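You operate a simulated robot arm through the tools that you are given. There is no shell and no other tool. Be economical: measure what you need, move in short steps, check, and stop when the job is done.

Carry out the task below with a simulated two-armed robot. There is one attempt and no reset: what you move stays moved.

TASK
Take the blue link and leave it on top of the folded orange canopy. Count the blue line cards on the upper near shelf of the bench, then put as many of the seals from the upper near shelf of the bench on the right shelf under the fabric table. Put the purple link on the small orange tray. Take the roller and leave it on the upper shelf of the steel rack. Put the small box that says "65" from the middle shelf of the steel rack on the upper shelf of the steel rack and the small box labelled "92" on the green mat. The order is free.

It is judged by the outcome, as a careful person would: the job done as asked, and still so three seconds after it is handed in. It fails if anything else is knocked over, pushed out of place, dropped, spilled or broken. Lids that push on must go on centred and level and be pressed home; caps that screw on are set level and turned clockwise until they are tight.

THE ROBOT
Two 7-joint arms with two-finger parallel grippers on one trunk, on a base that drives. Base frame: it is fixed to the floor where the robot stands at the start and does not move with it; the origin is under the middle of the robot, x ahead of it, y to its left, z up; the surface under the hand at the start is at about z = 0.9. Lengths are in m, angles in degrees, forces in N, time in s.
The left shoulder is at the start at [0.07, 0.188, 1.026], the right one opposite. With the tool pointing down near the work surface each hand reaches from about 0.28 to 0.78 m from the robot's upright axis, wherever it stands, measured 20 degrees to its own side. Places, roughly: blue line card [0.5, -0.75, 0.5]; blue link [0.5, -0.25, 1]; folded orange canopy [-1, -0.5, 1]; green mat [-1.8, 3.9, 0.9]; purple link [0.75, -0.5, 1]; right shelf under the fabric table [0.8, 4, 0.3]; roller [-1, 4, 1]; seal [0.75, -0.25, 0.5]; small box [-3.5, 4, 1]; small orange tray (10x12x3 cm) [-1.4, 1.1, 0.9]; upper shelf of the steel rack [-3.4, 4.2, 1.3]. Payload 3.91 kg a hand.
The tool frame of a hand sits at the grasp point between the pads (the TCP): z along the fingers, y along the line on which they close. The tips reach 0.03 m beyond it. Largest opening 0.11 m; finger width 0.02, thickness 0.01; the body of the gripper, 0.048 by 0.112 m, starts 0.055 m behind the TCP.
Orientation is that of the tool frame in the base frame, as a unit quaternion [w, x, y, z]. With the fingers straight down and closing along the base's y, the tool's x points along the base's -x, its y along +y and its z along -z.

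THE INTERFACE
- The arms move only by the tool send_rows. It takes "left_increments", "right_increments" or both (then of equal length, played together; a hand with none holds still); each is one flat list of numbers, 7 for each row, row after row: the shift along the tool's x, y, z in m, then the turn, a rotation vector about the tool's x, y, z in degrees, then the closure in counts, from 0 (fully open) to 255 (shut). In form: [dx, dy, dz, wx, wy, wz, jaw, dx, dy, dz, wx, wy, wz, jaw, ...]. A call has 1 to 12 rows; each row is the pose to reach, as a shift and turn from the pose commanded when the call began, along the tool's axes at that moment. Rows are played at 5 a second. More than 0.05 m and 8.6 degrees between two rows, or a gripper value outside its range, and nothing of the call is played. Where a pose cannot be reached the arm comes as near as it can. A force on the tool above 40 N (or 10 N above the force at the start of the call, whichever is more), or a blocked arm, ends the call early, and 0.2 s more pass. Each finger travels about 0.072 m/s and halts on what it meets, pressing with about 26 N; the grip force reading is that of the motor and also rises with nothing between the fingers. The clock runs only during rows and for 0.2 s after the last one: add rows that repeat a pose to give the fingers time. The reply holds the time, the measured pose of the TCP, the force on the tool along the base axes, the opening and the grip force, in the units named above and with some noise, with the torque about the TCP (base axes, N m) and any sound that the robot's microphone picked up.
- Cameras (640 x 400 px; columns grow to the right, rows downward): "scene" is now at [0.1221, -0.0573, 1.2711]; the picture's right is [-0.55, -0.84, -0.00], its down [-0.38, 0.25, -0.89] and it looks along [0.75, -0.49, -0.45] (base axes); focal length 214 px, centre (320, 200). "left" rides on the left gripper at [0.072, -0.017, -0.103] in its tool frame; the picture's right is [0.23, 0.97, 0.00], its down [-0.76, 0.18, -0.62] and it looks along [-0.61, 0.14, 0.78] (tool axes); focal length 222 px, centre (320, 200). "right" rides on the right gripper at [0.072, 0.017, -0.103] in its tool frame; the picture's right is [-0.23, 0.97, 0.00], its down [-0.76, -0.18, -0.62] and it looks along [-0.61, -0.14, 0.78] (tool axes); focal length 222 px, centre (320, 200). There is no depth. A picture from a camera that has moved, and an enlarged one, comes with that camera's place and axes in the base frame and with its lens. The place of the scene camera against the robot may be out by one fixed shift of up to 0.012 m in any direction.
- camera(camera): a new picture of that camera. No time passes.
- lift_body(by): slides the trunk up (or, below 0, down) by that many m; the arms and the scene camera ride with it, the base frame stays. It gives what a move gives, with no picture.
- roll_base(legs): drives the robot by 1 to 6 legs, each [ahead, turn to the left] in m and degrees, along the robot's own axes; the way and the turn of a leg run together, so that a leg with both is an arc; at most 1.5 m and 180 degrees a leg. The arms and the cameras ride along, it lands a little off, and it stops where it bumps. It gives what a move gives.
- head_to(pan, tilt): turns the head with the scene camera to pan (to the left, within 86 degrees either way) and tilt (down, from -29 to 69), counted from straight ahead of the robot. It gives what a move gives.
- zoom(camera, box): a new picture of the part [left, top, right, bottom] of that camera's present view, enlarged. No time passes.
- close_job(): hands the job in; it is judged then, once.

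Go step by step. Nothing tells you exact positions but the pictures and the camera data: compare them with the known pose of the tool, close in by small moves and look again before you grip or let go. The budget is 207 turns and 202 pictures, counting those below and the enlarged ones. Unless the task says otherwise, let go and move clear before handing in.

The tools are called after "Call:" as name(argument=value, ...) on one line, values as JSON. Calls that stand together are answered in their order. send_rows: Moves the arms, as the interface text tells. Its arguments: {"type":"object","properties":{"left_increments":{"type":"array","items":{"type":"number"}},"right_increments":{"type":"array","items":{"type":"number"}}},"required":[]} The other tools are called the same way: lift_body (by) slides the trunk up or down; roll_base (legs) drives the base; head_to (pan, tilt) turns the head that bears the scene camera; camera (camera) takes a picture; zoom (camera, box) takes an enlarged picture of a part of a camera's view; close_job () hands the job in.

At the start:

```text
clock: 0.0
left_tcp_pos: [0.4523, -0.0696, 1.2038]
left_ee_rot: [0.0, 0.0, 1.0, 0.0]
left_force: [0.5, 0.0, 0.2]
left_ft_torque: [-0.03, 0.0, 0.03]
left_grip_width: 0.1101
left_gripper_force: 0.1
right_tcp_pos: [0.4213, -0.4685, 1.1072]
right_ee_rot: [0.0, 0.0, 1.0, 0.0]
right_force: [0.1, 0.1, 0.7]
right_ft_torque: [0.02, -0.02, 0.02]
right_grip_width: 0.1102
right_gripper_force: 0.1
trunk travel left (down, up): [-0.536, 0.404]
robot x, y, heading: [-0.0021, 0.0024, -0.1]
head pan, tilt: [-33.2, 26.9]
```

scene: 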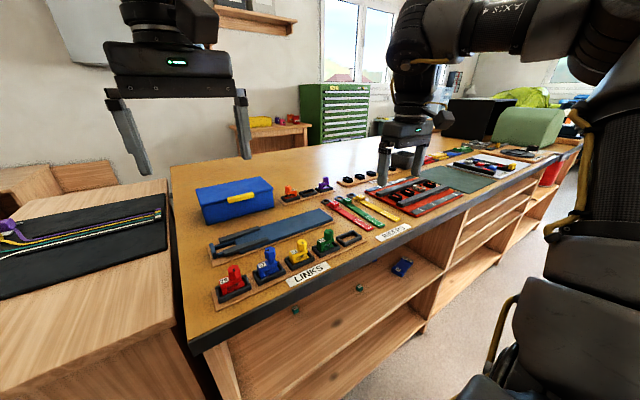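
right: 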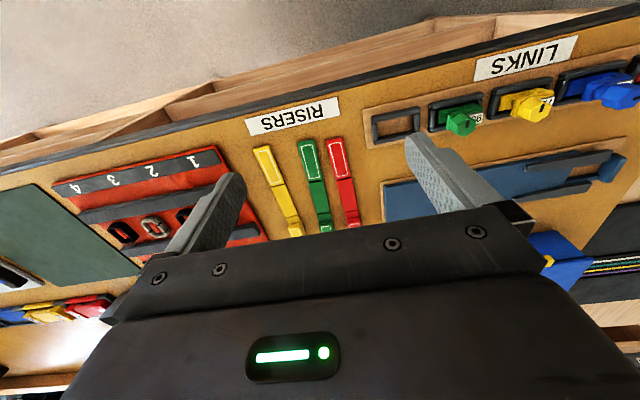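
left: 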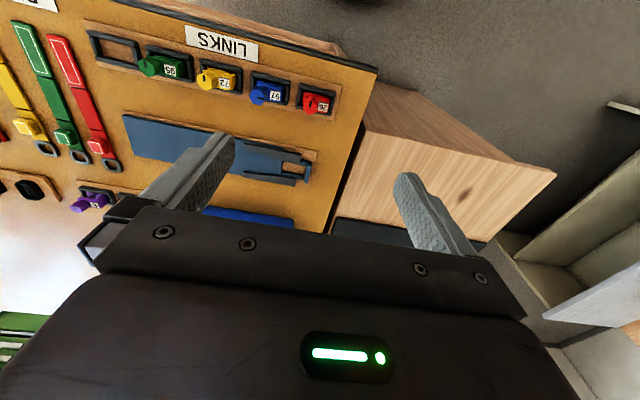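

I see the bench with the link row (red, blue, yellow, green), a purple link further back, and an open shelf below with seals and line cards. I'll take closer looks first.

Call:
zoom(camera="scene", box=[180, 160, 420, 310])

Call:
zoom(camera="left", box=[60, 20, 380, 220])

Call:
zoom(camera="scene", box=[260, 200, 500, 350])

```text
2.67 times, centred on (300, 235) of scene
camera zoom: at [0.1221, -0.0573, 1.2711], right [-0.55, -0.84, 0.0], down [-0.38, 0.25, -0.89], along [0.75, -0.49, -0.45], focal length 572 px, centre (373, 107)
```

zoom: 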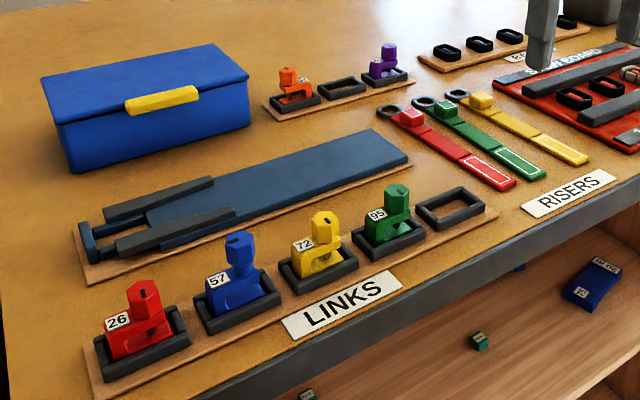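

```text
2.00 times, centred on (220, 120) of left
camera zoom: at [0.3791, -0.086, 1.308], right [-0.23, 0.97, 0.0], down [0.76, 0.18, 0.62], along [0.61, 0.14, -0.78], focal length 444 px, centre (520, 360)
```

zoom: 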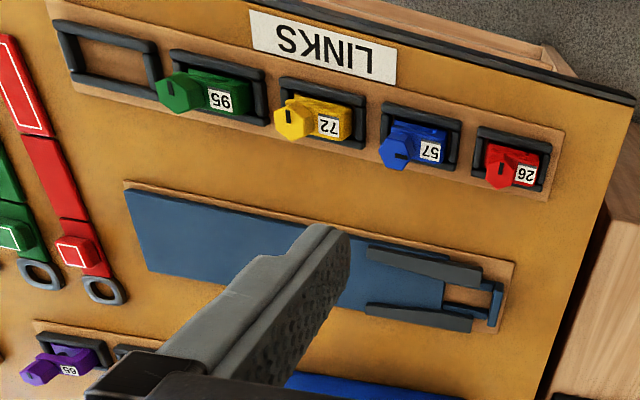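

```text
2.67 times, centred on (380, 275) of scene
camera zoom: at [0.1221, -0.0573, 1.2711], right [-0.55, -0.84, 0.0], down [-0.38, 0.25, -0.89], along [0.75, -0.49, -0.45], focal length 572 px, centre (160, 0)
```

zoom: 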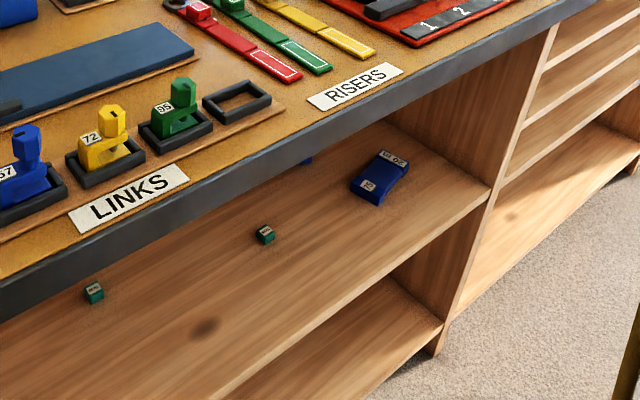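

The blue link ("57") sits at about [0.478, -0.145], the purple one near [0.74, -0.47]. I'll bring the left hand closer over the blue link for a better look.

Call:
send_rows(left_increments=[-0.01, -0.035, 0.03, 0, 0, 0, 0, -0.02, -0.07, 0.06, 0, 0, 0, 0, -0.025, -0.075, 0.1, 0, 0, 0, 0, -0.025, -0.075, 0.12, 0, 0, 0, 0])

Call:
camera(camera="left")

Call:
camera(camera="scene")

```text
clock: 1.2
left_tcp_pos: [0.4777, -0.1036, 1.1177]
left_ee_rot: [0.004, -0.021, 0.999, -0.036]
left_force: [0.2, 0.7, -0.2]
left_ft_torque: [0.0, -0.01, 0.01]
left_grip_width: 0.11
left_gripper_force: 0.2
left hand out of reach, approached as far as the arm can: row 2, 3, 4
right_tcp_pos: [0.4213, -0.4678, 1.1074]
right_ee_rot: [0.0, 0.0, 1.0, 0.0]
right_force: [0.3, -0.1, 0.7]
right_ft_torque: [0.01, -0.03, 0.04]
right_grip_width: 0.1102
right_gripper_force: 0.0
trunk travel left (down, up): [-0.536, 0.404]
robot x, y, heading: [-0.0015, -0.0012, -0.2]
head pan, tilt: [-33.2, 26.9]
stopped in row 4 (left hand): the arm was blocked; the commanded pose is now the measured one
```

```text
195 pictures are left
camera left: at [0.4052, -0.1143, 1.221], right [-0.27, 0.96, -0.07], down [0.75, 0.25, 0.61], along [0.61, 0.11, -0.79], focal length 222 px, centre (320, 200)
```

left: 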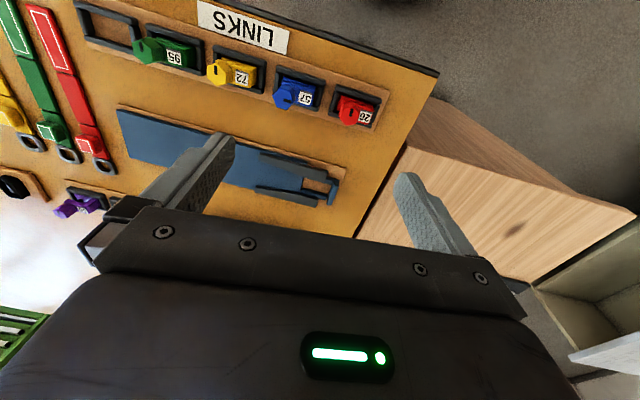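

```text
194 pictures are left
camera scene: at [0.1214, -0.0568, 1.2712], right [-0.55, -0.84, 0.0], down [-0.38, 0.25, -0.89], along [0.75, -0.49, -0.45], focal length 214 px, centre (320, 200)
```

scene: 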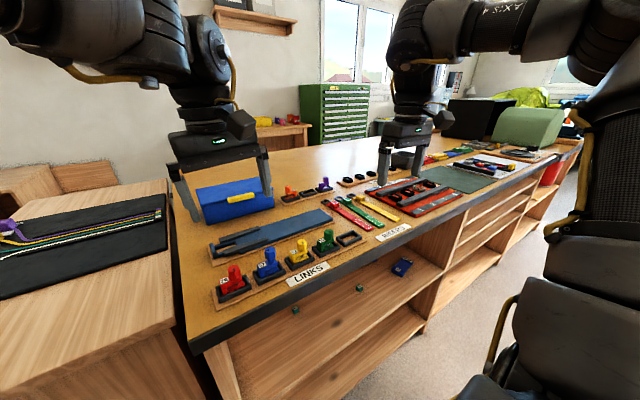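

The left arm can't cross that far, but the blue link lies right in the right hand's comfortable zone. I'll withdraw the left hand outward and bring the right hand over the blue link.

Call:
send_rows(left_increments=[0, 0.02, -0.05, 0, 0, 0, 0, 0, 0.06, -0.08, 0, 0, 0, 0, 0.01, 0.11, -0.09, 0, 0, 0, 0, 0.02, 0.16, -0.1, 0, 0, 0, 0, 0.03, 0.21, -0.1, 0, 0, 0, 0, 0.04, 0.26, -0.1, 0, 0, 0, 0, 0.05, 0.3, -0.1, 0, 0, 0, 0])

Call:
send_rows(right_increments=[0, 0.04, -0.03, 0, 0, 0, 0, 0, 0.09, -0.03, 0, 0, 0, 0, 0, 0.14, -0.03, 0, 0, 0, 0, -0.01, 0.19, -0.02, 0, 0, 0, 0, -0.02, 0.23, -0.02, 0, 0, 0, 0, -0.03, 0.27, -0.01, 0, 0, 0, 0, -0.05, 0.305, -0.01, 0, 0, 0, 0, -0.05, 0.305, -0.01, 0, 0, 0, 0])

Call:
camera(camera="right")

Call:
camera(camera="scene")

```text
refused: row 1 steps farther than a row can; nothing moved
```

```text
refused: row 4 steps farther than a row can; nothing moved
```

```text
193 pictures are left
camera right: at [0.3485, -0.4514, 1.2121], right [0.23, 0.97, 0.0], down [0.76, -0.18, 0.62], along [0.61, -0.14, -0.78], focal length 222 px, centre (320, 200)
```

right: 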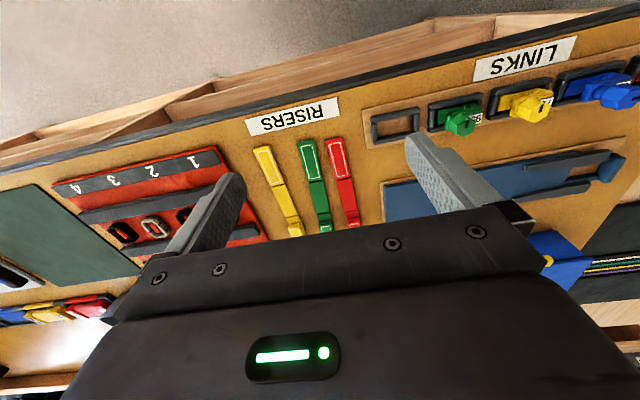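

```text
192 pictures are left
camera scene: at [0.1214, -0.0568, 1.2712], right [-0.55, -0.84, 0.0], down [-0.38, 0.25, -0.89], along [0.75, -0.49, -0.45], focal length 214 px, centre (320, 200)
```

scene: 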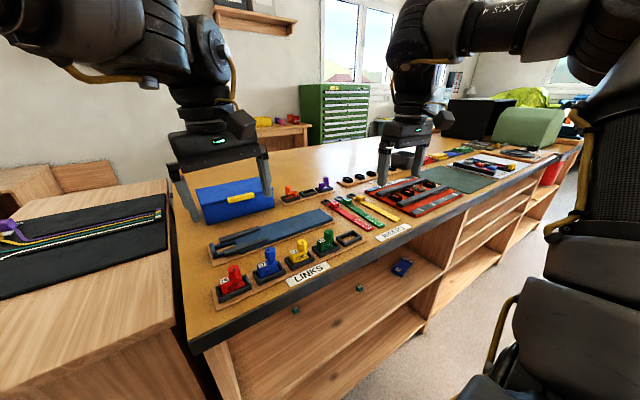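

Both calls were refused for step size; I'll redo with smaller steps, turning the right hand 90° as it goes so that it closes along x.

Call:
send_rows(left_increments=[0, 0.02, -0.04, 0, 0, 0, 0, 0, 0.06, -0.06, 0, 0, 0, 0, 0.01, 0.1, -0.07, 0, 0, 0, 0, 0.02, 0.14, -0.08, 0, 0, 0, 0, 0.03, 0.18, -0.08, 0, 0, 0, 0, 0.04, 0.22, -0.08, 0, 0, 0, 0, 0.05, 0.26, -0.08, 0, 0, 0, 0])

Call:
send_rows(right_increments=[-0.005, 0.029, -0.01, 0, 0, -8.2, 0, -0.01, 0.058, -0.01, 0, 0, -16.4, 0, -0.015, 0.087, -0.01, 0, 0, -24.6, 0, -0.02, 0.116, -0.01, 0, 0, -32.8, 0, -0.025, 0.145, -0.01, 0, 0, -41, 0, -0.03, 0.174, -0.01, 0, 0, -49.2, 0, -0.035, 0.203, -0.01, 0, 0, -57.4, 0, -0.04, 0.232, -0.01, 0, 0, -65.6, 0, -0.045, 0.26, -0.01, 0, 0, -73.8, 0, -0.052, 0.29, -0.01, 0, 0, -82, 0, -0.057, 0.316, -0.01, 0, 0, -90, 0, -0.057, 0.316, -0.01, 0, 0, -90, 0])

```text
clock: 2.8
left_tcp_pos: [0.4349, 0.1372, 1.1593]
left_ee_rot: [0.001, -0.02, 0.999, -0.035]
left_force: [0.1, 0.8, 0.0]
left_ft_torque: [0.01, -0.02, -0.01]
left_grip_width: 0.1101
left_gripper_force: 0.1
left hand out of reach, approached as far as the arm can: row 7
right_tcp_pos: [0.4231, -0.4675, 1.1068]
right_ee_rot: [-0.001, 0.0, 1.0, 0.0]
right_force: [0.9, 0.1, -0.2]
right_ft_torque: [-0.01, 0.01, -0.02]
right_grip_width: 0.1101
right_gripper_force: 0.1
trunk travel left (down, up): [-0.536, 0.404]
robot x, y, heading: [-0.001, 0.0013, -0.1]
head pan, tilt: [-33.2, 26.9]
```

```text
clock: 5.4
left_tcp_pos: [0.4337, 0.1361, 1.1605]
left_ee_rot: [0.002, -0.02, 0.999, -0.035]
left_force: [-0.3, 0.5, 0.4]
left_ft_torque: [-0.01, -0.01, 0.0]
left_grip_width: 0.1096
left_gripper_force: 0.1
right_tcp_pos: [0.4121, -0.239, 1.058]
right_ee_rot: [-0.002, 0.708, -0.707, -0.001]
right_force: [0.4, 0.4, 0.8]
right_ft_torque: [0.03, -0.01, 0.02]
right_grip_width: 0.1101
right_gripper_force: 0.1
right hand out of reach, approached as far as the arm can: row 1, 2, 3, 4, 5, 6, 7, 8, 9, 10, 11, 12
trunk travel left (down, up): [-0.536, 0.404]
robot x, y, heading: [0.0019, 0.0015, 0.1]
head pan, tilt: [-33.2, 26.9]
```

The reach is limited with the hand this high relative to the trunk, so I'll raise the trunk to gain room.

Call:
lift_body(by=0.2)

Call:
camera(camera="right")

```text
clock: 7.6
left_tcp_pos: [0.4347, 0.1362, 1.3596]
left_ee_rot: [0.001, -0.02, 0.999, -0.035]
left_force: [0.0, -0.5, 0.1]
left_ft_torque: [-0.02, 0.0, 0.02]
left_grip_width: 0.1101
left_gripper_force: 0.1
right_tcp_pos: [0.4126, -0.2396, 1.257]
right_ee_rot: [0.002, -0.707, 0.707, 0.001]
right_force: [-0.3, 0.0, 0.6]
right_ft_torque: [0.01, -0.01, 0.01]
right_grip_width: 0.11
right_gripper_force: 0.0
trunk travel left (down, up): [-0.736, 0.204]
robot x, y, heading: [0.0016, -0.0029, -0.1]
head pan, tilt: [-33.2, 26.9]
```

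```text
191 pictures are left
camera right: at [0.395, -0.313, 1.3617], right [-0.97, 0.23, 0.0], down [0.18, 0.76, 0.63], along [0.14, 0.61, -0.78], focal length 222 px, centre (320, 200)
```

right: 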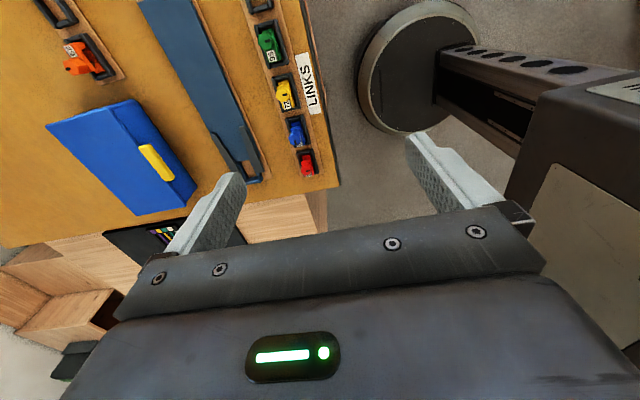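

Call:
send_rows(right_increments=[-0.03, -0.02, 0.02, 0, 0, 0, 0, -0.06, -0.045, 0.04, 0, 0, 0, 60, -0.088, -0.066, 0.06, 0, 0, 0, 100, -0.088, -0.066, 0.1, 0, 0, 0, 100, -0.088, -0.066, 0.14, 0, 0, 0, 100, -0.088, -0.066, 0.17, 0, 0, 0, 100, -0.088, -0.066, 0.17, 0, 0, 0, 100])

Call:
camera(camera="right")

Call:
camera(camera="scene")

```text
clock: 9.2
left_tcp_pos: [0.4325, 0.1364, 1.3601]
left_ee_rot: [0.002, -0.021, 0.999, -0.034]
left_force: [-0.1, -0.4, 0.2]
left_ft_torque: [-0.05, -0.01, -0.05]
left_grip_width: 0.1099
left_gripper_force: 0.0
right_tcp_pos: [0.4521, -0.2132, 1.095]
right_ee_rot: [0.004, -0.707, 0.708, 0.001]
right_force: [-0.7, 0.5, 1.0]
right_ft_torque: [-0.02, -0.04, -0.01]
right_grip_width: 0.0672
right_gripper_force: 0.0
right hand out of reach, approached as far as the arm can: row 1, 2, 3, 4, 5, 6, 7
trunk travel left (down, up): [-0.736, 0.204]
robot x, y, heading: [-0.0009, 0.0024, -0.2]
head pan, tilt: [-33.2, 26.9]
```

```text
190 pictures are left
camera right: at [0.4346, -0.2878, 1.1989], right [-0.97, 0.23, 0.0], down [0.18, 0.76, 0.63], along [0.15, 0.61, -0.78], focal length 222 px, centre (320, 200)
```

right: 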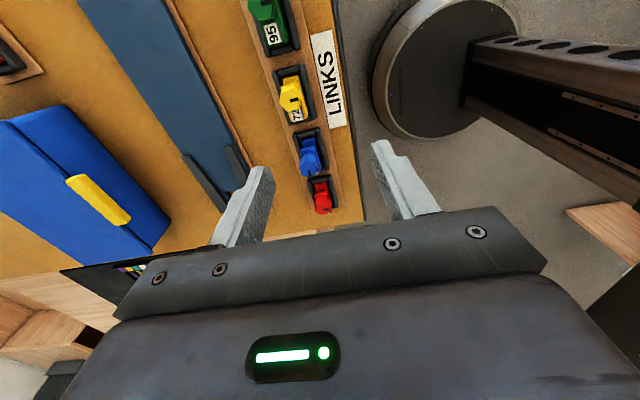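

```text
189 pictures are left
camera scene: at [0.121, -0.0567, 1.4713], right [-0.55, -0.84, 0.0], down [-0.38, 0.25, -0.89], along [0.75, -0.49, -0.45], focal length 214 px, centre (320, 200)
```

scene: 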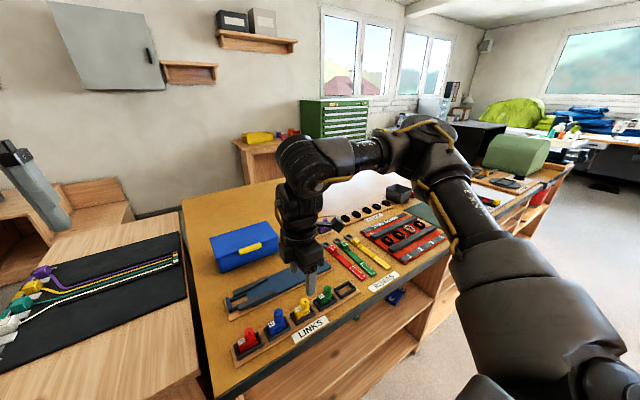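

The wrist hits a limit there; turning the base 15° left brings the blue link into easier right-hand territory.

Call:
roll_base(legs=[[0, 15]])

Call:
zoom(camera="right", box=[160, 50, 480, 250])

```text
clock: 10.5
left_tcp_pos: [0.3837, 0.2431, 1.3602]
left_ee_rot: [0.008, -0.149, 0.988, -0.034]
left_force: [-0.2, 0.7, 0.4]
left_ft_torque: [0.02, 0.01, 0.0]
left_grip_width: 0.1101
left_gripper_force: 0.0
right_tcp_pos: [0.4932, -0.0909, 1.0955]
right_ee_rot: [-0.005, 0.793, -0.609, -0.002]
right_force: [0.3, -0.2, -0.8]
right_ft_torque: [0.03, -0.03, -0.02]
right_grip_width: 0.0668
right_gripper_force: 0.0
trunk travel left (down, up): [-0.736, 0.204]
robot x, y, heading: [-0.0028, -0.0004, 15.0]
head pan, tilt: [-33.2, 26.9]
```

```text
2.00 times, centred on (320, 150) of right
camera zoom: at [0.4952, -0.1665, 1.1986], right [-1.0, -0.03, 0.0], down [-0.03, 0.78, 0.63], along [-0.02, 0.63, -0.78], focal length 444 px, centre (320, 300)
```

zoom: 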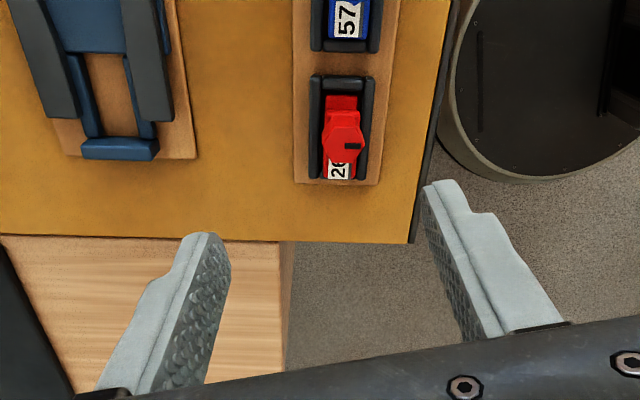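

Call:
send_rows(right_increments=[0.025, 0.015, 0.0, 0, 0, 7.5, 100, 0.055, 0.03, 0.0, 0, 0, 15, 100, 0.055, 0.03, 0.03, 0, 0, 15, 100, 0.055, 0.03, 0.03, 0, 0, 15, 100])

Call:
camera(camera="right")

```text
clock: 11.5
left_tcp_pos: [0.3838, 0.2444, 1.36]
left_ee_rot: [0.007, -0.15, 0.988, -0.034]
left_force: [1.0, -0.2, 0.2]
left_ft_torque: [0.01, -0.02, 0.02]
left_grip_width: 0.1099
left_gripper_force: 0.1
right_tcp_pos: [0.4768, -0.1493, 1.064]
right_ee_rot: [0.003, -0.706, 0.708, 0.003]
right_force: [-0.5, 0.4, 0.9]
right_ft_torque: [0.02, -0.01, 0.03]
right_grip_width: 0.067
right_gripper_force: 0.1
trunk travel left (down, up): [-0.736, 0.204]
robot x, y, heading: [-0.0004, 0.0048, 14.8]
head pan, tilt: [-33.2, 26.9]
```

```text
187 pictures are left
camera right: at [0.4601, -0.2238, 1.168], right [-0.97, 0.23, 0.0], down [0.18, 0.76, 0.63], along [0.14, 0.61, -0.78], focal length 222 px, centre (320, 200)
```

right: 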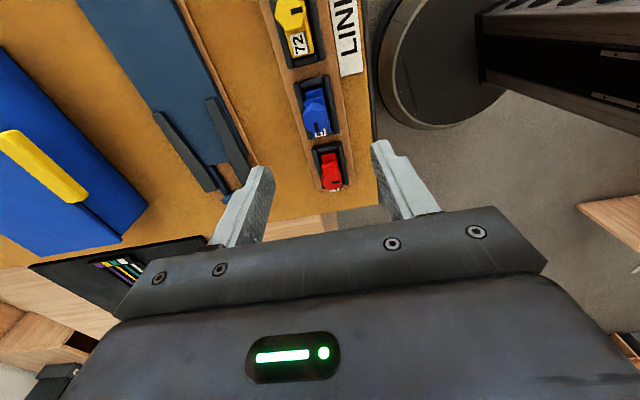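

Call:
zoom(camera="right", box=[260, 60, 388, 140])

Call:
zoom(camera="scene", box=[200, 180, 420, 320])

```text
5.00 times, centred on (324, 100) of right
camera zoom: at [0.4601, -0.2238, 1.168], right [-0.97, 0.23, 0.0], down [0.18, 0.76, 0.63], along [0.14, 0.61, -0.78], focal length 1111 px, centre (300, 700)
```

zoom: 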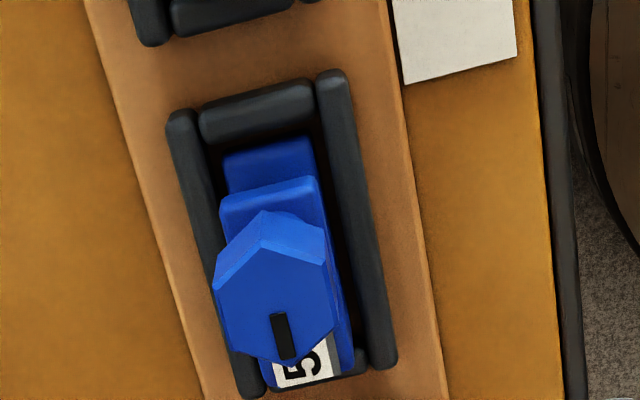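

```text
2.86 times, centred on (310, 250) of scene
camera zoom: at [0.1306, -0.0229, 1.4711], right [-0.31, -0.95, 0.0], down [-0.43, 0.14, -0.89], along [0.85, -0.28, -0.45], focal length 613 px, centre (349, 57)
```

zoom: 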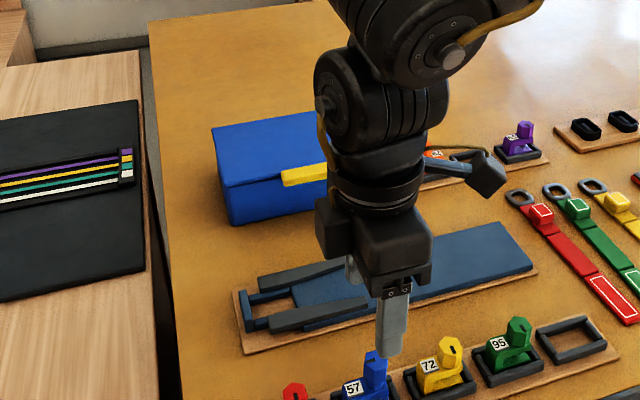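

Knob flats face ±x; its centre is at about [0.479, -0.16], top z ≈ 0.974. I descend and grip.

Call:
send_rows(right_increments=[0.011, -0.002, 0.03, 0, 0, 0, 100, 0.011, -0.002, 0.06, 0, 0, 0, 100, 0.011, -0.002, 0.08, 0, 0, 0, 100, 0.011, -0.002, 0.096, 0, 0, 0, 100, 0.011, -0.002, 0.096, 0, 0, 0, 100])

Call:
camera(camera="right")

Call:
zoom(camera="scene", box=[240, 240, 400, 340])

```text
clock: 12.7
left_tcp_pos: [0.3829, 0.2432, 1.3604]
left_ee_rot: [0.007, -0.148, 0.988, -0.034]
left_force: [0.9, 0.7, 0.0]
left_ft_torque: [0.01, -0.02, -0.04]
left_grip_width: 0.1098
left_gripper_force: 0.1
right_tcp_pos: [0.4791, -0.1611, 0.9705]
right_ee_rot: [0.004, -0.707, 0.707, 0.003]
right_force: [-0.2, 0.3, -0.1]
right_ft_torque: [0.02, 0.02, 0.0]
right_grip_width: 0.0671
right_gripper_force: 0.0
trunk travel left (down, up): [-0.736, 0.204]
robot x, y, heading: [0.0027, 0.0017, 15.1]
head pan, tilt: [-33.2, 26.9]
```

```text
184 pictures are left
camera right: at [0.4622, -0.2346, 1.0732], right [-0.97, 0.23, 0.0], down [0.18, 0.76, 0.63], along [0.14, 0.61, -0.78], focal length 222 px, centre (320, 200)
```

right: 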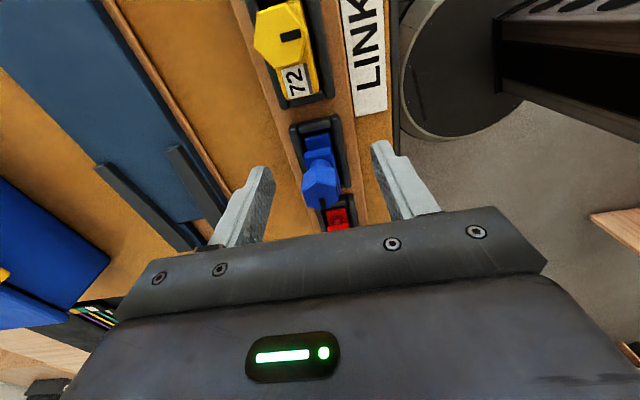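

```text
4.00 times, centred on (320, 290) of scene
camera zoom: at [0.1304, -0.0225, 1.4711], right [-0.31, -0.95, 0.0], down [-0.43, 0.14, -0.89], along [0.85, -0.28, -0.45], focal length 858 px, centre (320, -160)
```

zoom: 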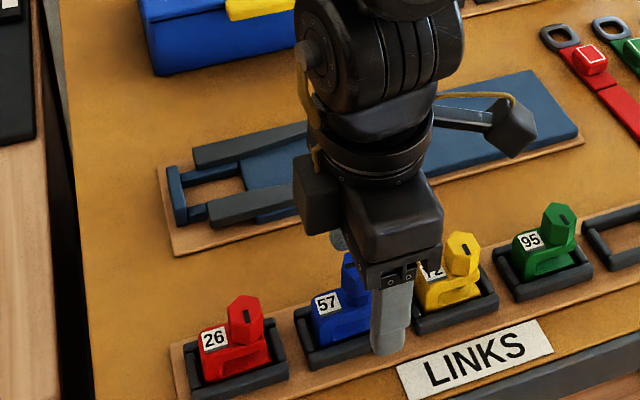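

The knob lies exactly at the grasp point. Closing and lifting.

Call:
send_rows(right_increments=[0, 0, 0.002, 0, 0, 0, 180, 0, 0, 0.002, 0, 0, 0, 255, 0, 0, 0.002, 0, 0, 0, 255, 0, 0, 0.002, 0, 0, 0, 255, 0, 0, -0.02, 0, 0, 0, 255, 0, 0, -0.06, 0, 0, 0, 255, 0, 0, -0.1, 0, 0, 0, 255, 0, 0, -0.1, 0, 0, 0, 255])

Call:
camera(camera="right")

```text
clock: 14.5
left_tcp_pos: [0.3846, 0.2451, 1.3608]
left_ee_rot: [0.006, -0.15, 0.988, -0.034]
left_force: [0.1, 0.4, -0.4]
left_ft_torque: [0.0, 0.01, -0.02]
left_grip_width: 0.1098
left_gripper_force: 0.1
right_tcp_pos: [0.4821, -0.1618, 1.0676]
right_ee_rot: [0.004, -0.707, 0.708, 0.003]
right_force: [0.2, 0.0, -1.9]
right_ft_torque: [-0.04, 0.01, -0.05]
right_grip_width: 0.0198
right_gripper_force: 25.9
trunk travel left (down, up): [-0.736, 0.204]
robot x, y, heading: [0.001, -0.0011, 14.9]
head pan, tilt: [-33.2, 26.9]
```

```text
182 pictures are left
camera right: at [0.465, -0.2345, 1.172], right [-0.97, 0.23, 0.0], down [0.18, 0.76, 0.63], along [0.14, 0.61, -0.78], focal length 222 px, centre (320, 200)
```

right: 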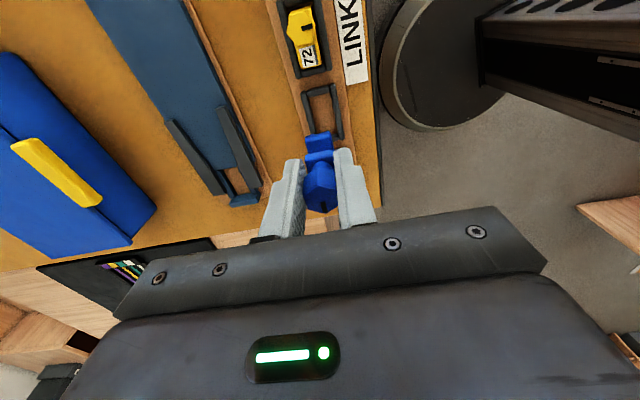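

Blue link is held. Next I lift slightly, drive to about (0.1, -0.3) and face the purple link with the left hand.

Call:
lift_body(by=0.1)

Call:
roll_base(legs=[[0, -87], [0.31, 0], [0, 37]])

Call:
camera(camera="scene")

Call:
camera(camera="left")

```text
clock: 15.8
left_tcp_pos: [0.3853, 0.2439, 1.4594]
left_ee_rot: [0.005, -0.149, 0.988, -0.034]
left_force: [0.7, 0.5, -0.4]
left_ft_torque: [0.0, 0.0, 0.0]
left_grip_width: 0.11
left_gripper_force: 0.0
right_tcp_pos: [0.4817, -0.1601, 1.1687]
right_ee_rot: [0.003, -0.707, 0.707, 0.003]
right_force: [-0.5, -0.1, -0.5]
right_ft_torque: [0.02, 0.02, 0.02]
right_grip_width: 0.0201
right_gripper_force: 25.8
trunk travel left (down, up): [-0.836, 0.104]
robot x, y, heading: [-0.0027, -0.0022, 15.2]
head pan, tilt: [-33.2, 26.9]
```

```text
clock: 23.3
left_tcp_pos: [0.531, -0.4323, 1.4596]
left_ee_rot: [-0.008, 0.282, 0.959, -0.034]
left_force: [0.2, 0.1, -0.3]
left_ft_torque: [0.02, 0.06, 0.0]
left_grip_width: 0.1099
left_gripper_force: 0.1
right_tcp_pos: [0.2823, -0.7681, 1.1688]
right_ee_rot: [0.004, -0.341, 0.94, 0.001]
right_force: [-0.2, -0.6, -2.1]
right_ft_torque: [0.0, 0.01, -0.01]
right_grip_width: 0.02
right_gripper_force: 25.9
trunk travel left (down, up): [-0.836, 0.104]
robot x, y, heading: [0.0992, -0.2904, -35.3]
head pan, tilt: [-33.2, 26.9]
```

```text
181 pictures are left
camera scene: at [0.1667, -0.4161, 1.5711], right [-0.93, -0.37, 0.0], down [-0.17, 0.42, -0.89], along [0.33, -0.83, -0.45], focal length 214 px, centre (320, 200)
```

scene: 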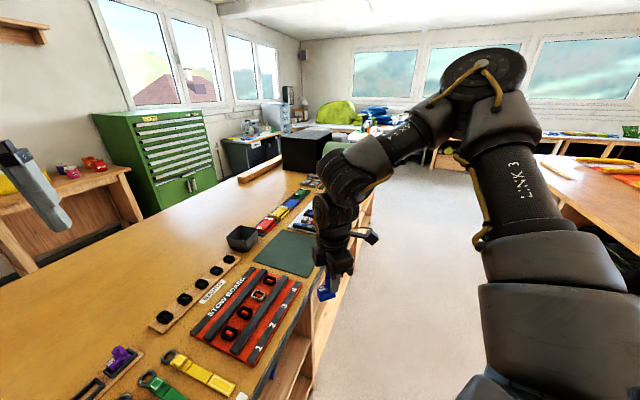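

```text
180 pictures are left
camera left: at [0.4634, -0.4002, 1.5641], right [0.34, 0.94, -0.07], down [0.76, -0.23, 0.61], along [0.56, -0.26, -0.79], focal length 222 px, centre (320, 200)
```

left: 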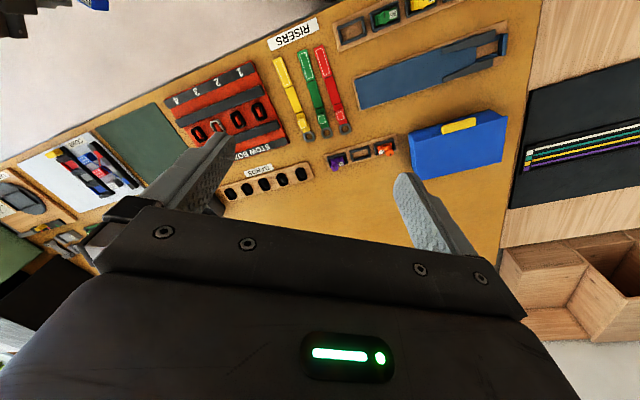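

Purple link estimated near [0.757, -0.50]. The left hand goes above it: first levelling and translating, then turning to close along x.

Call:
send_rows(left_increments=[-0.0227, 0.009, 0.0356, -0.4, 0, 0, 0, -0.0454, 0.018, 0.0712, -0.8, 0, 0, 0, -0.0681, 0.027, 0.1068, -1.2, 0, 0, 0, -0.0908, 0.036, 0.1424, -1.6, 0, 0, 0, -0.1135, 0.045, 0.178, -2, 0, 0, 0, -0.1362, 0.054, 0.2136, -2.4, 0, 0, 0, -0.1589, 0.063, 0.2492, -2.8, 0, 0, 0, -0.1816, 0.072, 0.2848, -3.2, 0, 0, 0, -0.2043, 0.081, 0.3204, -3.6, 0, 0, 0, -0.227, 0.09, 0.356, -4, 0, 0, 0, -0.227, 0.09, 0.356, -4, 0, 0, 0])

Call:
send_rows(left_increments=[0, 0, 0, 0, 0, 8, 30, 0, 0, 0, 0, 0, 16, 60, 0, 0, 0, 0, 0, 24, 100, 0, 0, 0, 0, 0, 32, 100, 0, 0, 0, 0, 0, 40, 100, 0, 0, 0, 0, 0, 48, 100, 0, 0, 0, 0, 0, 55, 100, 0, 0, 0, 0, 0, 55, 100])

Call:
camera(camera="left")

```text
clock: 25.7
left_tcp_pos: [0.6065, -0.5151, 1.1186]
left_ee_rot: [0.003, 0.281, 0.96, -0.001]
left_force: [-0.8, -0.5, 0.9]
left_ft_torque: [0.01, -0.05, -0.03]
left_grip_width: 0.11
left_gripper_force: 0.2
left hand out of reach, approached as far as the arm can: row 1, 2, 3, 4, 5, 6, 7, 8, 9, 10, 11
right_tcp_pos: [0.2823, -0.7666, 1.1681]
right_ee_rot: [0.005, -0.341, 0.94, 0.0]
right_force: [-0.4, 0.2, -1.0]
right_ft_torque: [-0.02, -0.02, 0.0]
right_grip_width: 0.0198
right_gripper_force: 25.6
trunk travel left (down, up): [-0.836, 0.104]
robot x, y, heading: [0.0958, -0.295, -34.9]
head pan, tilt: [-33.2, 26.9]
```

```text
clock: 27.5
left_tcp_pos: [0.3277, -0.5293, 1.2295]
left_ee_rot: [0.003, 0.634, 0.773, -0.031]
left_force: [-0.3, -0.1, 0.0]
left_ft_torque: [0.0, -0.07, 0.01]
left_grip_width: 0.0666
left_gripper_force: 0.0
left hand out of reach, approached as far as the arm can: row 1, 2, 3, 4, 5, 6, 7, 8
right_tcp_pos: [0.2749, -0.765, 1.1702]
right_ee_rot: [0.008, -0.34, 0.94, 0.0]
right_force: [-1.0, 0.2, -1.2]
right_ft_torque: [0.01, -0.03, 0.01]
right_grip_width: 0.0199
right_gripper_force: 25.8
trunk travel left (down, up): [-0.836, 0.104]
robot x, y, heading: [0.098, -0.2923, -35.0]
head pan, tilt: [-33.2, 26.9]
```

```text
179 pictures are left
camera left: at [0.2997, -0.4553, 1.3301], right [0.91, 0.41, -0.05], down [0.35, -0.68, 0.65], along [0.23, -0.61, -0.76], focal length 222 px, centre (320, 200)
```

left: 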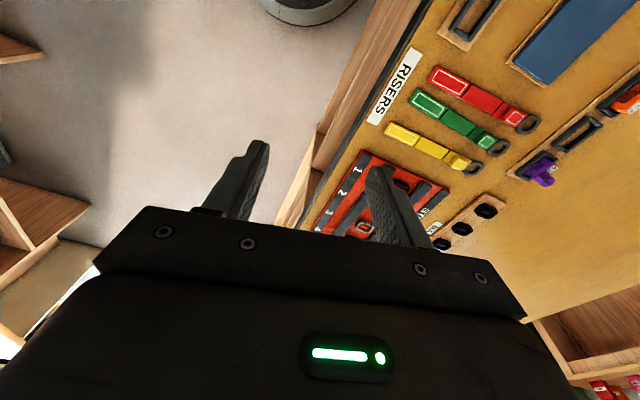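

Turning that way pulled the arm back. Since the knob is hexagonal I can grip at 60° instead, near the arm's natural yaw; I'll lower the trunk a bit and undo the turn.

Call:
lift_body(by=-0.1)

Call:
send_rows(left_increments=[0.002, 0.04, -0.03, -0.5, 0.2, -7, 80, 0.004, 0.08, -0.03, -1, 0.4, -14, 80, 0.006, 0.12, -0.03, -1.5, 0.6, -21, 80, 0.008, 0.16, -0.03, -2, 0.8, -28, 80, 0.01, 0.2, -0.03, -2.5, 1, -35, 80, 0.012, 0.24, -0.03, -3, 1.2, -42, 80, 0.014, 0.28, -0.03, -3.4, 1.3, -49, 80, 0.014, 0.28, -0.03, -3.4, 1.3, -49, 80])

Call:
camera(camera="left")

```text
clock: 28.8
left_tcp_pos: [0.333, -0.5332, 1.1295]
left_ee_rot: [0.004, 0.636, 0.771, -0.032]
left_force: [0.3, 0.0, 0.0]
left_ft_torque: [0.02, 0.0, 0.0]
left_grip_width: 0.0668
left_gripper_force: 0.0
right_tcp_pos: [0.284, -0.7666, 1.068]
right_ee_rot: [0.004, -0.341, 0.94, 0.002]
right_force: [0.3, 0.0, -2.2]
right_ft_torque: [-0.04, 0.03, -0.03]
right_grip_width: 0.0197
right_gripper_force: 26.4
trunk travel left (down, up): [-0.736, 0.204]
robot x, y, heading: [0.093, -0.2908, -35.0]
head pan, tilt: [-33.2, 26.9]
```

```text
clock: 30.6
left_tcp_pos: [0.6004, -0.4664, 1.1405]
left_ee_rot: [0.009, 0.264, 0.964, 0.021]
left_force: [-0.3, -0.7, -0.2]
left_ft_torque: [0.0, -0.03, -0.01]
left_grip_width: 0.0756
left_gripper_force: 0.0
right_tcp_pos: [0.2821, -0.7661, 1.0685]
right_ee_rot: [0.005, -0.341, 0.94, 0.002]
right_force: [-0.7, -0.3, -0.7]
right_ft_torque: [-0.04, -0.01, 0.01]
right_grip_width: 0.0197
right_gripper_force: 26.0
trunk travel left (down, up): [-0.736, 0.204]
robot x, y, heading: [0.0969, -0.2962, -34.9]
head pan, tilt: [-33.2, 26.9]
```

```text
178 pictures are left
camera left: at [0.5264, -0.4462, 1.2424], right [0.3, 0.95, 0.04], down [0.73, -0.26, 0.64], along [0.62, -0.16, -0.77], focal length 222 px, centre (320, 200)
```

left: 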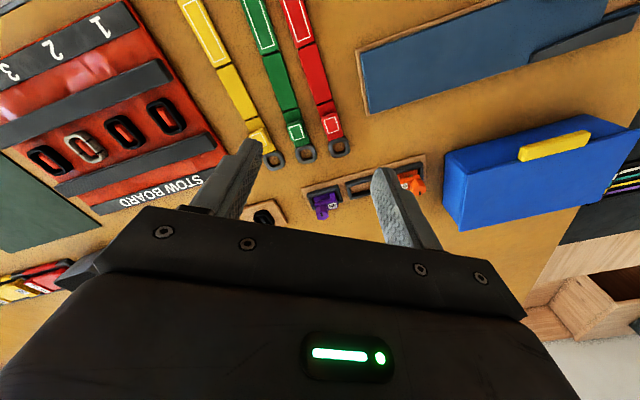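

Call:
zoom(camera="left", box=[280, 160, 440, 260])

```text
4.00 times, centred on (360, 210) of left
camera zoom: at [0.5264, -0.4462, 1.2424], right [0.3, 0.95, 0.04], down [0.73, -0.26, 0.64], along [0.62, -0.16, -0.77], focal length 888 px, centre (160, 160)
```

zoom: 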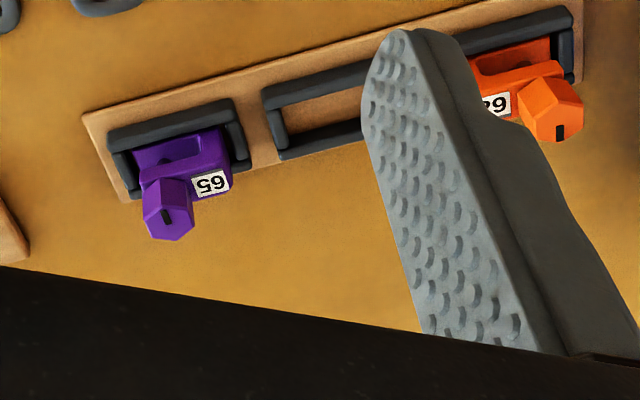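

Call:
send_rows(left_increments=[-0.03, 0.008, 0.019, 0.5, 0, 0, 80, -0.06, 0.016, 0.038, 1, 0, 0, 80, -0.09, 0.024, 0.057, 1.5, 0, 0, 80, -0.12, 0.032, 0.076, 2, 0.2, 0, 80, -0.15, 0.04, 0.095, 2.4, 0.3, 0, 80, -0.173, 0.047, 0.113, 2.6, 0.3, 0, 80, -0.173, 0.047, 0.113, 2.6, 0.3, 0, 80])

Call:
camera(camera="left")

```text
clock: 32.2
left_tcp_pos: [0.6173, -0.5145, 1.0503]
left_ee_rot: [0.0, 0.266, 0.964, 0.0]
left_force: [0.5, -0.2, 0.2]
left_ft_torque: [0.01, 0.0, -0.02]
left_grip_width: 0.0757
left_gripper_force: 0.0
left hand out of reach, approached as far as the arm can: row 1, 2, 3, 4, 5, 6, 7
right_tcp_pos: [0.283, -0.7653, 1.068]
right_ee_rot: [0.004, -0.341, 0.94, 0.002]
right_force: [-0.2, 0.1, -1.2]
right_ft_torque: [0.0, 0.03, 0.0]
right_grip_width: 0.0196
right_gripper_force: 25.9
trunk travel left (down, up): [-0.736, 0.204]
robot x, y, heading: [0.0973, -0.2949, -35.2]
head pan, tilt: [-33.2, 26.9]
```

```text
176 pictures are left
camera left: at [0.5456, -0.4903, 1.153], right [0.3, 0.95, 0.0], down [0.75, -0.24, 0.62], along [0.59, -0.19, -0.78], focal length 222 px, centre (320, 200)
```

left: 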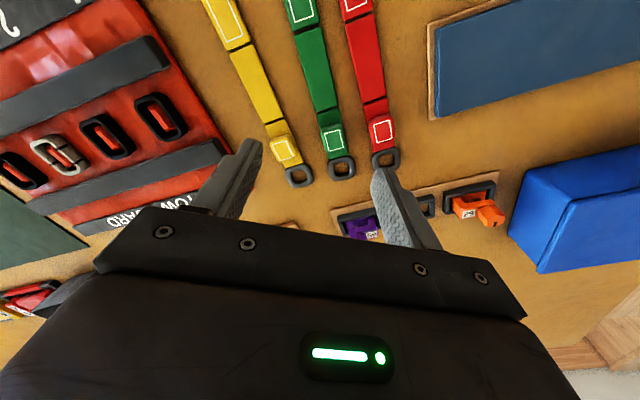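

The reach is stuck at about 0.56 m. I'll test whether a lower trunk relative to the hand gives more extension.

Call:
send_rows(left_increments=[0, 0, -0.04, 0, 0, 0, 80, 0, 0, -0.08, 0, 0, 0, 80, 0, 0, -0.1, 0, 0, 0, 80])

Call:
lift_body(by=-0.1)

Call:
send_rows(left_increments=[-0.03, 0.005, 0, 0, 0, 0, 80, -0.06, 0.01, 0, 0, 0, 0, 80, -0.09, 0.018, 0, 0, 0, 0, 80, -0.12, 0.026, 0, 0, 0, 0, 80, -0.135, 0.045, 0, 0, 0, 0, 80, -0.135, 0.085, 0, 0, 0, 0, 80, -0.135, 0.085, 0, 0, 0, 0, 80])

Call:
camera(camera="scene")

```text
clock: 33.0
left_tcp_pos: [0.6102, -0.5139, 1.1469]
left_ee_rot: [0.0, 0.265, 0.964, 0.0]
left_force: [-0.3, -0.2, 0.2]
left_ft_torque: [0.03, -0.01, -0.04]
left_grip_width: 0.0757
left_gripper_force: 0.1
left hand out of reach, approached as far as the arm can: row 1, 2, 3
right_tcp_pos: [0.283, -0.7664, 1.0686]
right_ee_rot: [0.004, -0.341, 0.94, 0.001]
right_force: [-0.1, 0.7, -1.4]
right_ft_torque: [0.0, 0.0, -0.02]
right_grip_width: 0.0197
right_gripper_force: 26.2
trunk travel left (down, up): [-0.736, 0.204]
robot x, y, heading: [0.0977, -0.2945, -35.0]
head pan, tilt: [-33.2, 26.9]
```

```text
clock: 34.4
left_tcp_pos: [0.6106, -0.5145, 1.0466]
left_ee_rot: [-0.001, 0.264, 0.964, 0.0]
left_force: [0.9, -0.4, 0.3]
left_ft_torque: [0.03, 0.0, 0.0]
left_grip_width: 0.0755
left_gripper_force: 0.0
right_tcp_pos: [0.2838, -0.7666, 0.9683]
right_ee_rot: [0.005, -0.341, 0.94, 0.002]
right_force: [0.5, 0.0, -1.2]
right_ft_torque: [0.01, 0.04, 0.01]
right_grip_width: 0.0198
right_gripper_force: 25.8
trunk travel left (down, up): [-0.636, 0.304]
robot x, y, heading: [0.0971, -0.2924, -34.9]
head pan, tilt: [-33.2, 26.9]
```

```text
clock: 36.0
left_tcp_pos: [0.6134, -0.5326, 1.034]
left_ee_rot: [0.001, 0.264, 0.965, -0.001]
left_force: [-0.1, -0.7, -0.1]
left_ft_torque: [-0.02, 0.01, 0.0]
left_grip_width: 0.0754
left_gripper_force: 0.1
left hand out of reach, approached as far as the arm can: row 1, 2, 3, 4, 5, 6, 7
right_tcp_pos: [0.2833, -0.7673, 0.9691]
right_ee_rot: [0.004, -0.341, 0.94, 0.001]
right_force: [-0.6, -0.2, -1.5]
right_ft_torque: [-0.04, 0.01, 0.01]
right_grip_width: 0.0199
right_gripper_force: 25.9
trunk travel left (down, up): [-0.636, 0.304]
robot x, y, heading: [0.0974, -0.2949, -35.2]
head pan, tilt: [-33.2, 26.9]
```

```text
175 pictures are left
camera scene: at [0.1674, -0.4156, 1.3711], right [-0.93, -0.37, 0.0], down [-0.17, 0.42, -0.89], along [0.33, -0.83, -0.45], focal length 214 px, centre (320, 200)
```

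scene: 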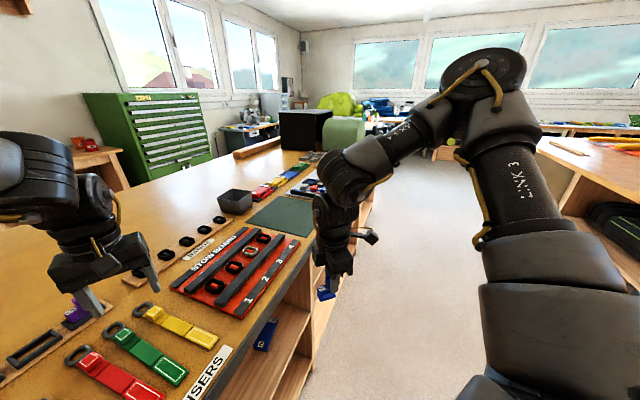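

Call:
head_to(pan=30, tilt=30)

Call:
camera(camera="scene")

```text
clock: 37.3
left_tcp_pos: [0.6129, -0.5329, 1.0337]
left_ee_rot: [0.002, 0.264, 0.965, -0.001]
left_force: [0.1, -0.5, 0.6]
left_ft_torque: [-0.02, 0.01, 0.02]
left_grip_width: 0.0758
left_gripper_force: 0.1
right_tcp_pos: [0.2843, -0.7665, 0.9687]
right_ee_rot: [0.004, -0.341, 0.94, 0.001]
right_force: [0.1, 1.0, -1.1]
right_ft_torque: [-0.01, 0.01, 0.01]
right_grip_width: 0.0199
right_gripper_force: 26.0
trunk travel left (down, up): [-0.636, 0.304]
robot x, y, heading: [0.0961, -0.2985, -35.3]
head pan, tilt: [30.0, 30.0]
```

```text
174 pictures are left
camera scene: at [0.2236, -0.3386, 1.3662], right [-0.09, -1.0, 0.0], down [-0.5, 0.05, -0.87], along [0.86, -0.08, -0.5], focal length 214 px, centre (320, 200)
```

scene: 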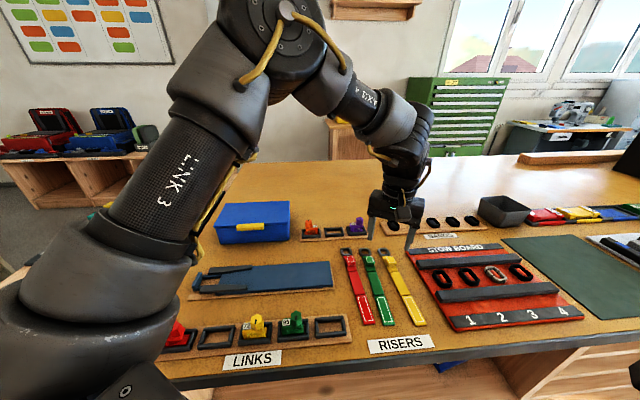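

The elbow isn't extended, so a wrist limit is likely; I'll try yawing the hand the other way while advancing (the hex also allows that 60° step).

Call:
send_rows(left_increments=[-0.016, 0.013, -0.01, 0, 0, -7.5, 80, -0.032, 0.026, -0.016, 0, 0, -15, 80, -0.048, 0.039, -0.016, 0, 0, -22.5, 80, -0.064, 0.052, -0.016, 0, 0, -30, 80, -0.08, 0.065, -0.016, 0, 0, -37.5, 80, -0.096, 0.078, -0.016, 0, 0, -45, 80, -0.112, 0.09, -0.016, 0, 0, -52.5, 80, -0.128, 0.102, -0.016, 0, 0, -60, 80, -0.128, 0.102, -0.016, 0, 0, -60, 80])

```text
clock: 39.3
left_tcp_pos: [0.7715, -0.5096, 1.0541]
left_ee_rot: [0.0, -0.252, 0.968, -0.002]
left_force: [0.6, -0.1, -0.9]
left_ft_torque: [-0.02, 0.03, -0.02]
left_grip_width: 0.0756
left_gripper_force: 0.2
left hand out of reach, approached as far as the arm can: row 8, 9
right_tcp_pos: [0.2826, -0.7657, 0.9672]
right_ee_rot: [0.004, -0.342, 0.94, 0.0]
right_force: [-0.1, 0.2, -1.8]
right_ft_torque: [-0.06, 0.0, 0.0]
right_grip_width: 0.0195
right_gripper_force: 25.8
trunk travel left (down, up): [-0.636, 0.304]
robot x, y, heading: [0.099, -0.2923, -35.1]
head pan, tilt: [30.0, 30.0]
```

That worked: the hand is over the purple link. Look closely.

Call:
zoom(camera="left", box=[220, 90, 420, 215])

Call:
zoom(camera="scene", box=[280, 160, 440, 260])

```text
3.20 times, centred on (320, 152) of left
camera zoom: at [0.7163, -0.5586, 1.1581], right [-0.68, 0.74, 0.0], down [0.58, 0.53, 0.62], along [0.46, 0.42, -0.78], focal length 711 px, centre (320, 352)
```

zoom: 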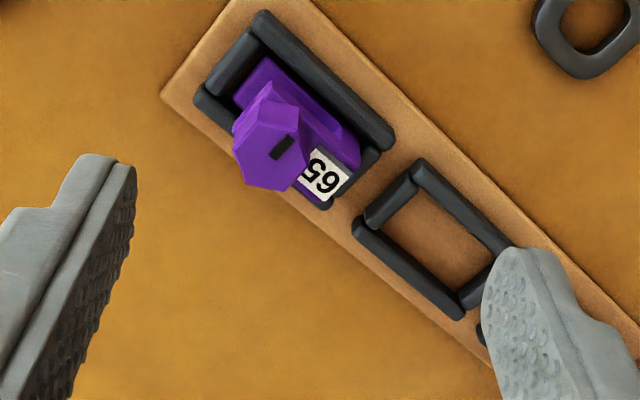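

```text
4.00 times, centred on (360, 210) of scene
camera zoom: at [0.223, -0.3377, 1.3663], right [-0.09, -1.0, 0.0], down [-0.5, 0.04, -0.87], along [0.86, -0.08, -0.5], focal length 858 px, centre (160, 160)
```

zoom: 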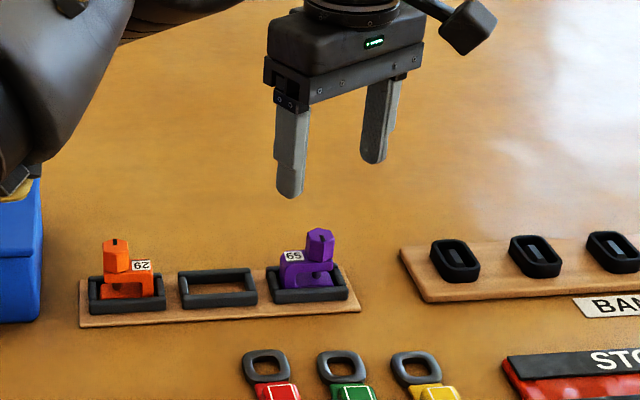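

Knob centre ≈ [0.779, -0.517]. I descend to just above the deck of the link and check before closing.

Call:
send_rows(left_increments=[-0.003, -0.01, 0.025, 0, 0, 0, 80, -0.003, -0.01, 0.05, 0, 0, 0, 80, -0.003, -0.01, 0.068, 0, 0, 0, 80, -0.003, -0.01, 0.068, 0, 0, 0, 80])

Call:
camera(camera="left")

Call:
zoom(camera="scene", box=[300, 170, 428, 250])

```text
clock: 40.3
left_tcp_pos: [0.782, -0.5193, 0.9852]
left_ee_rot: [0.0, -0.252, 0.968, 0.0]
left_force: [0.7, -0.5, 0.7]
left_ft_torque: [0.0, 0.01, 0.02]
left_grip_width: 0.0755
left_gripper_force: 0.0
left hand out of reach, approached as far as the arm can: row 1
right_tcp_pos: [0.2834, -0.7645, 0.9683]
right_ee_rot: [0.005, -0.342, 0.94, 0.001]
right_force: [-0.1, -0.5, -0.4]
right_ft_torque: [0.03, 0.0, 0.02]
right_grip_width: 0.0199
right_gripper_force: 25.5
trunk travel left (down, up): [-0.636, 0.304]
robot x, y, heading: [0.0951, -0.2947, -35.4]
head pan, tilt: [30.0, 30.0]
```

```text
171 pictures are left
camera left: at [0.7258, -0.5677, 1.0887], right [-0.67, 0.74, 0.0], down [0.58, 0.53, 0.62], along [0.46, 0.42, -0.78], focal length 222 px, centre (320, 200)
```

left: 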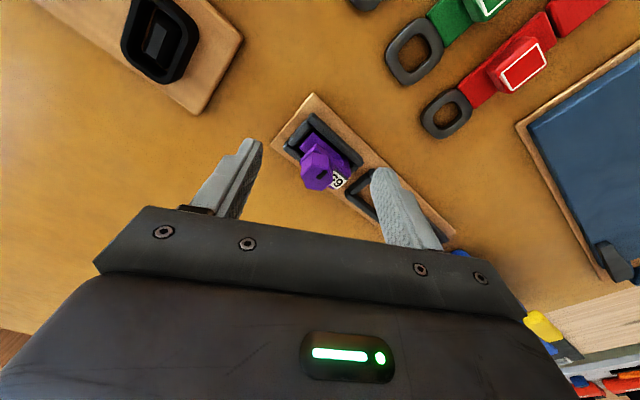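

```text
5.00 times, centred on (364, 210) of scene
camera zoom: at [0.2235, -0.3388, 1.3662], right [-0.09, -1.0, 0.0], down [-0.5, 0.04, -0.87], along [0.86, -0.08, -0.5], focal length 1072 px, centre (100, 150)
```

zoom: 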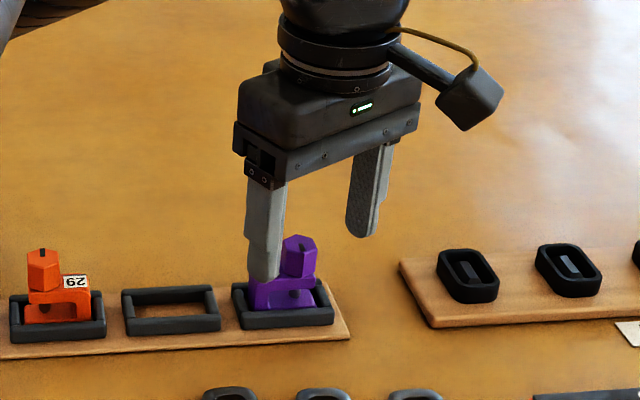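

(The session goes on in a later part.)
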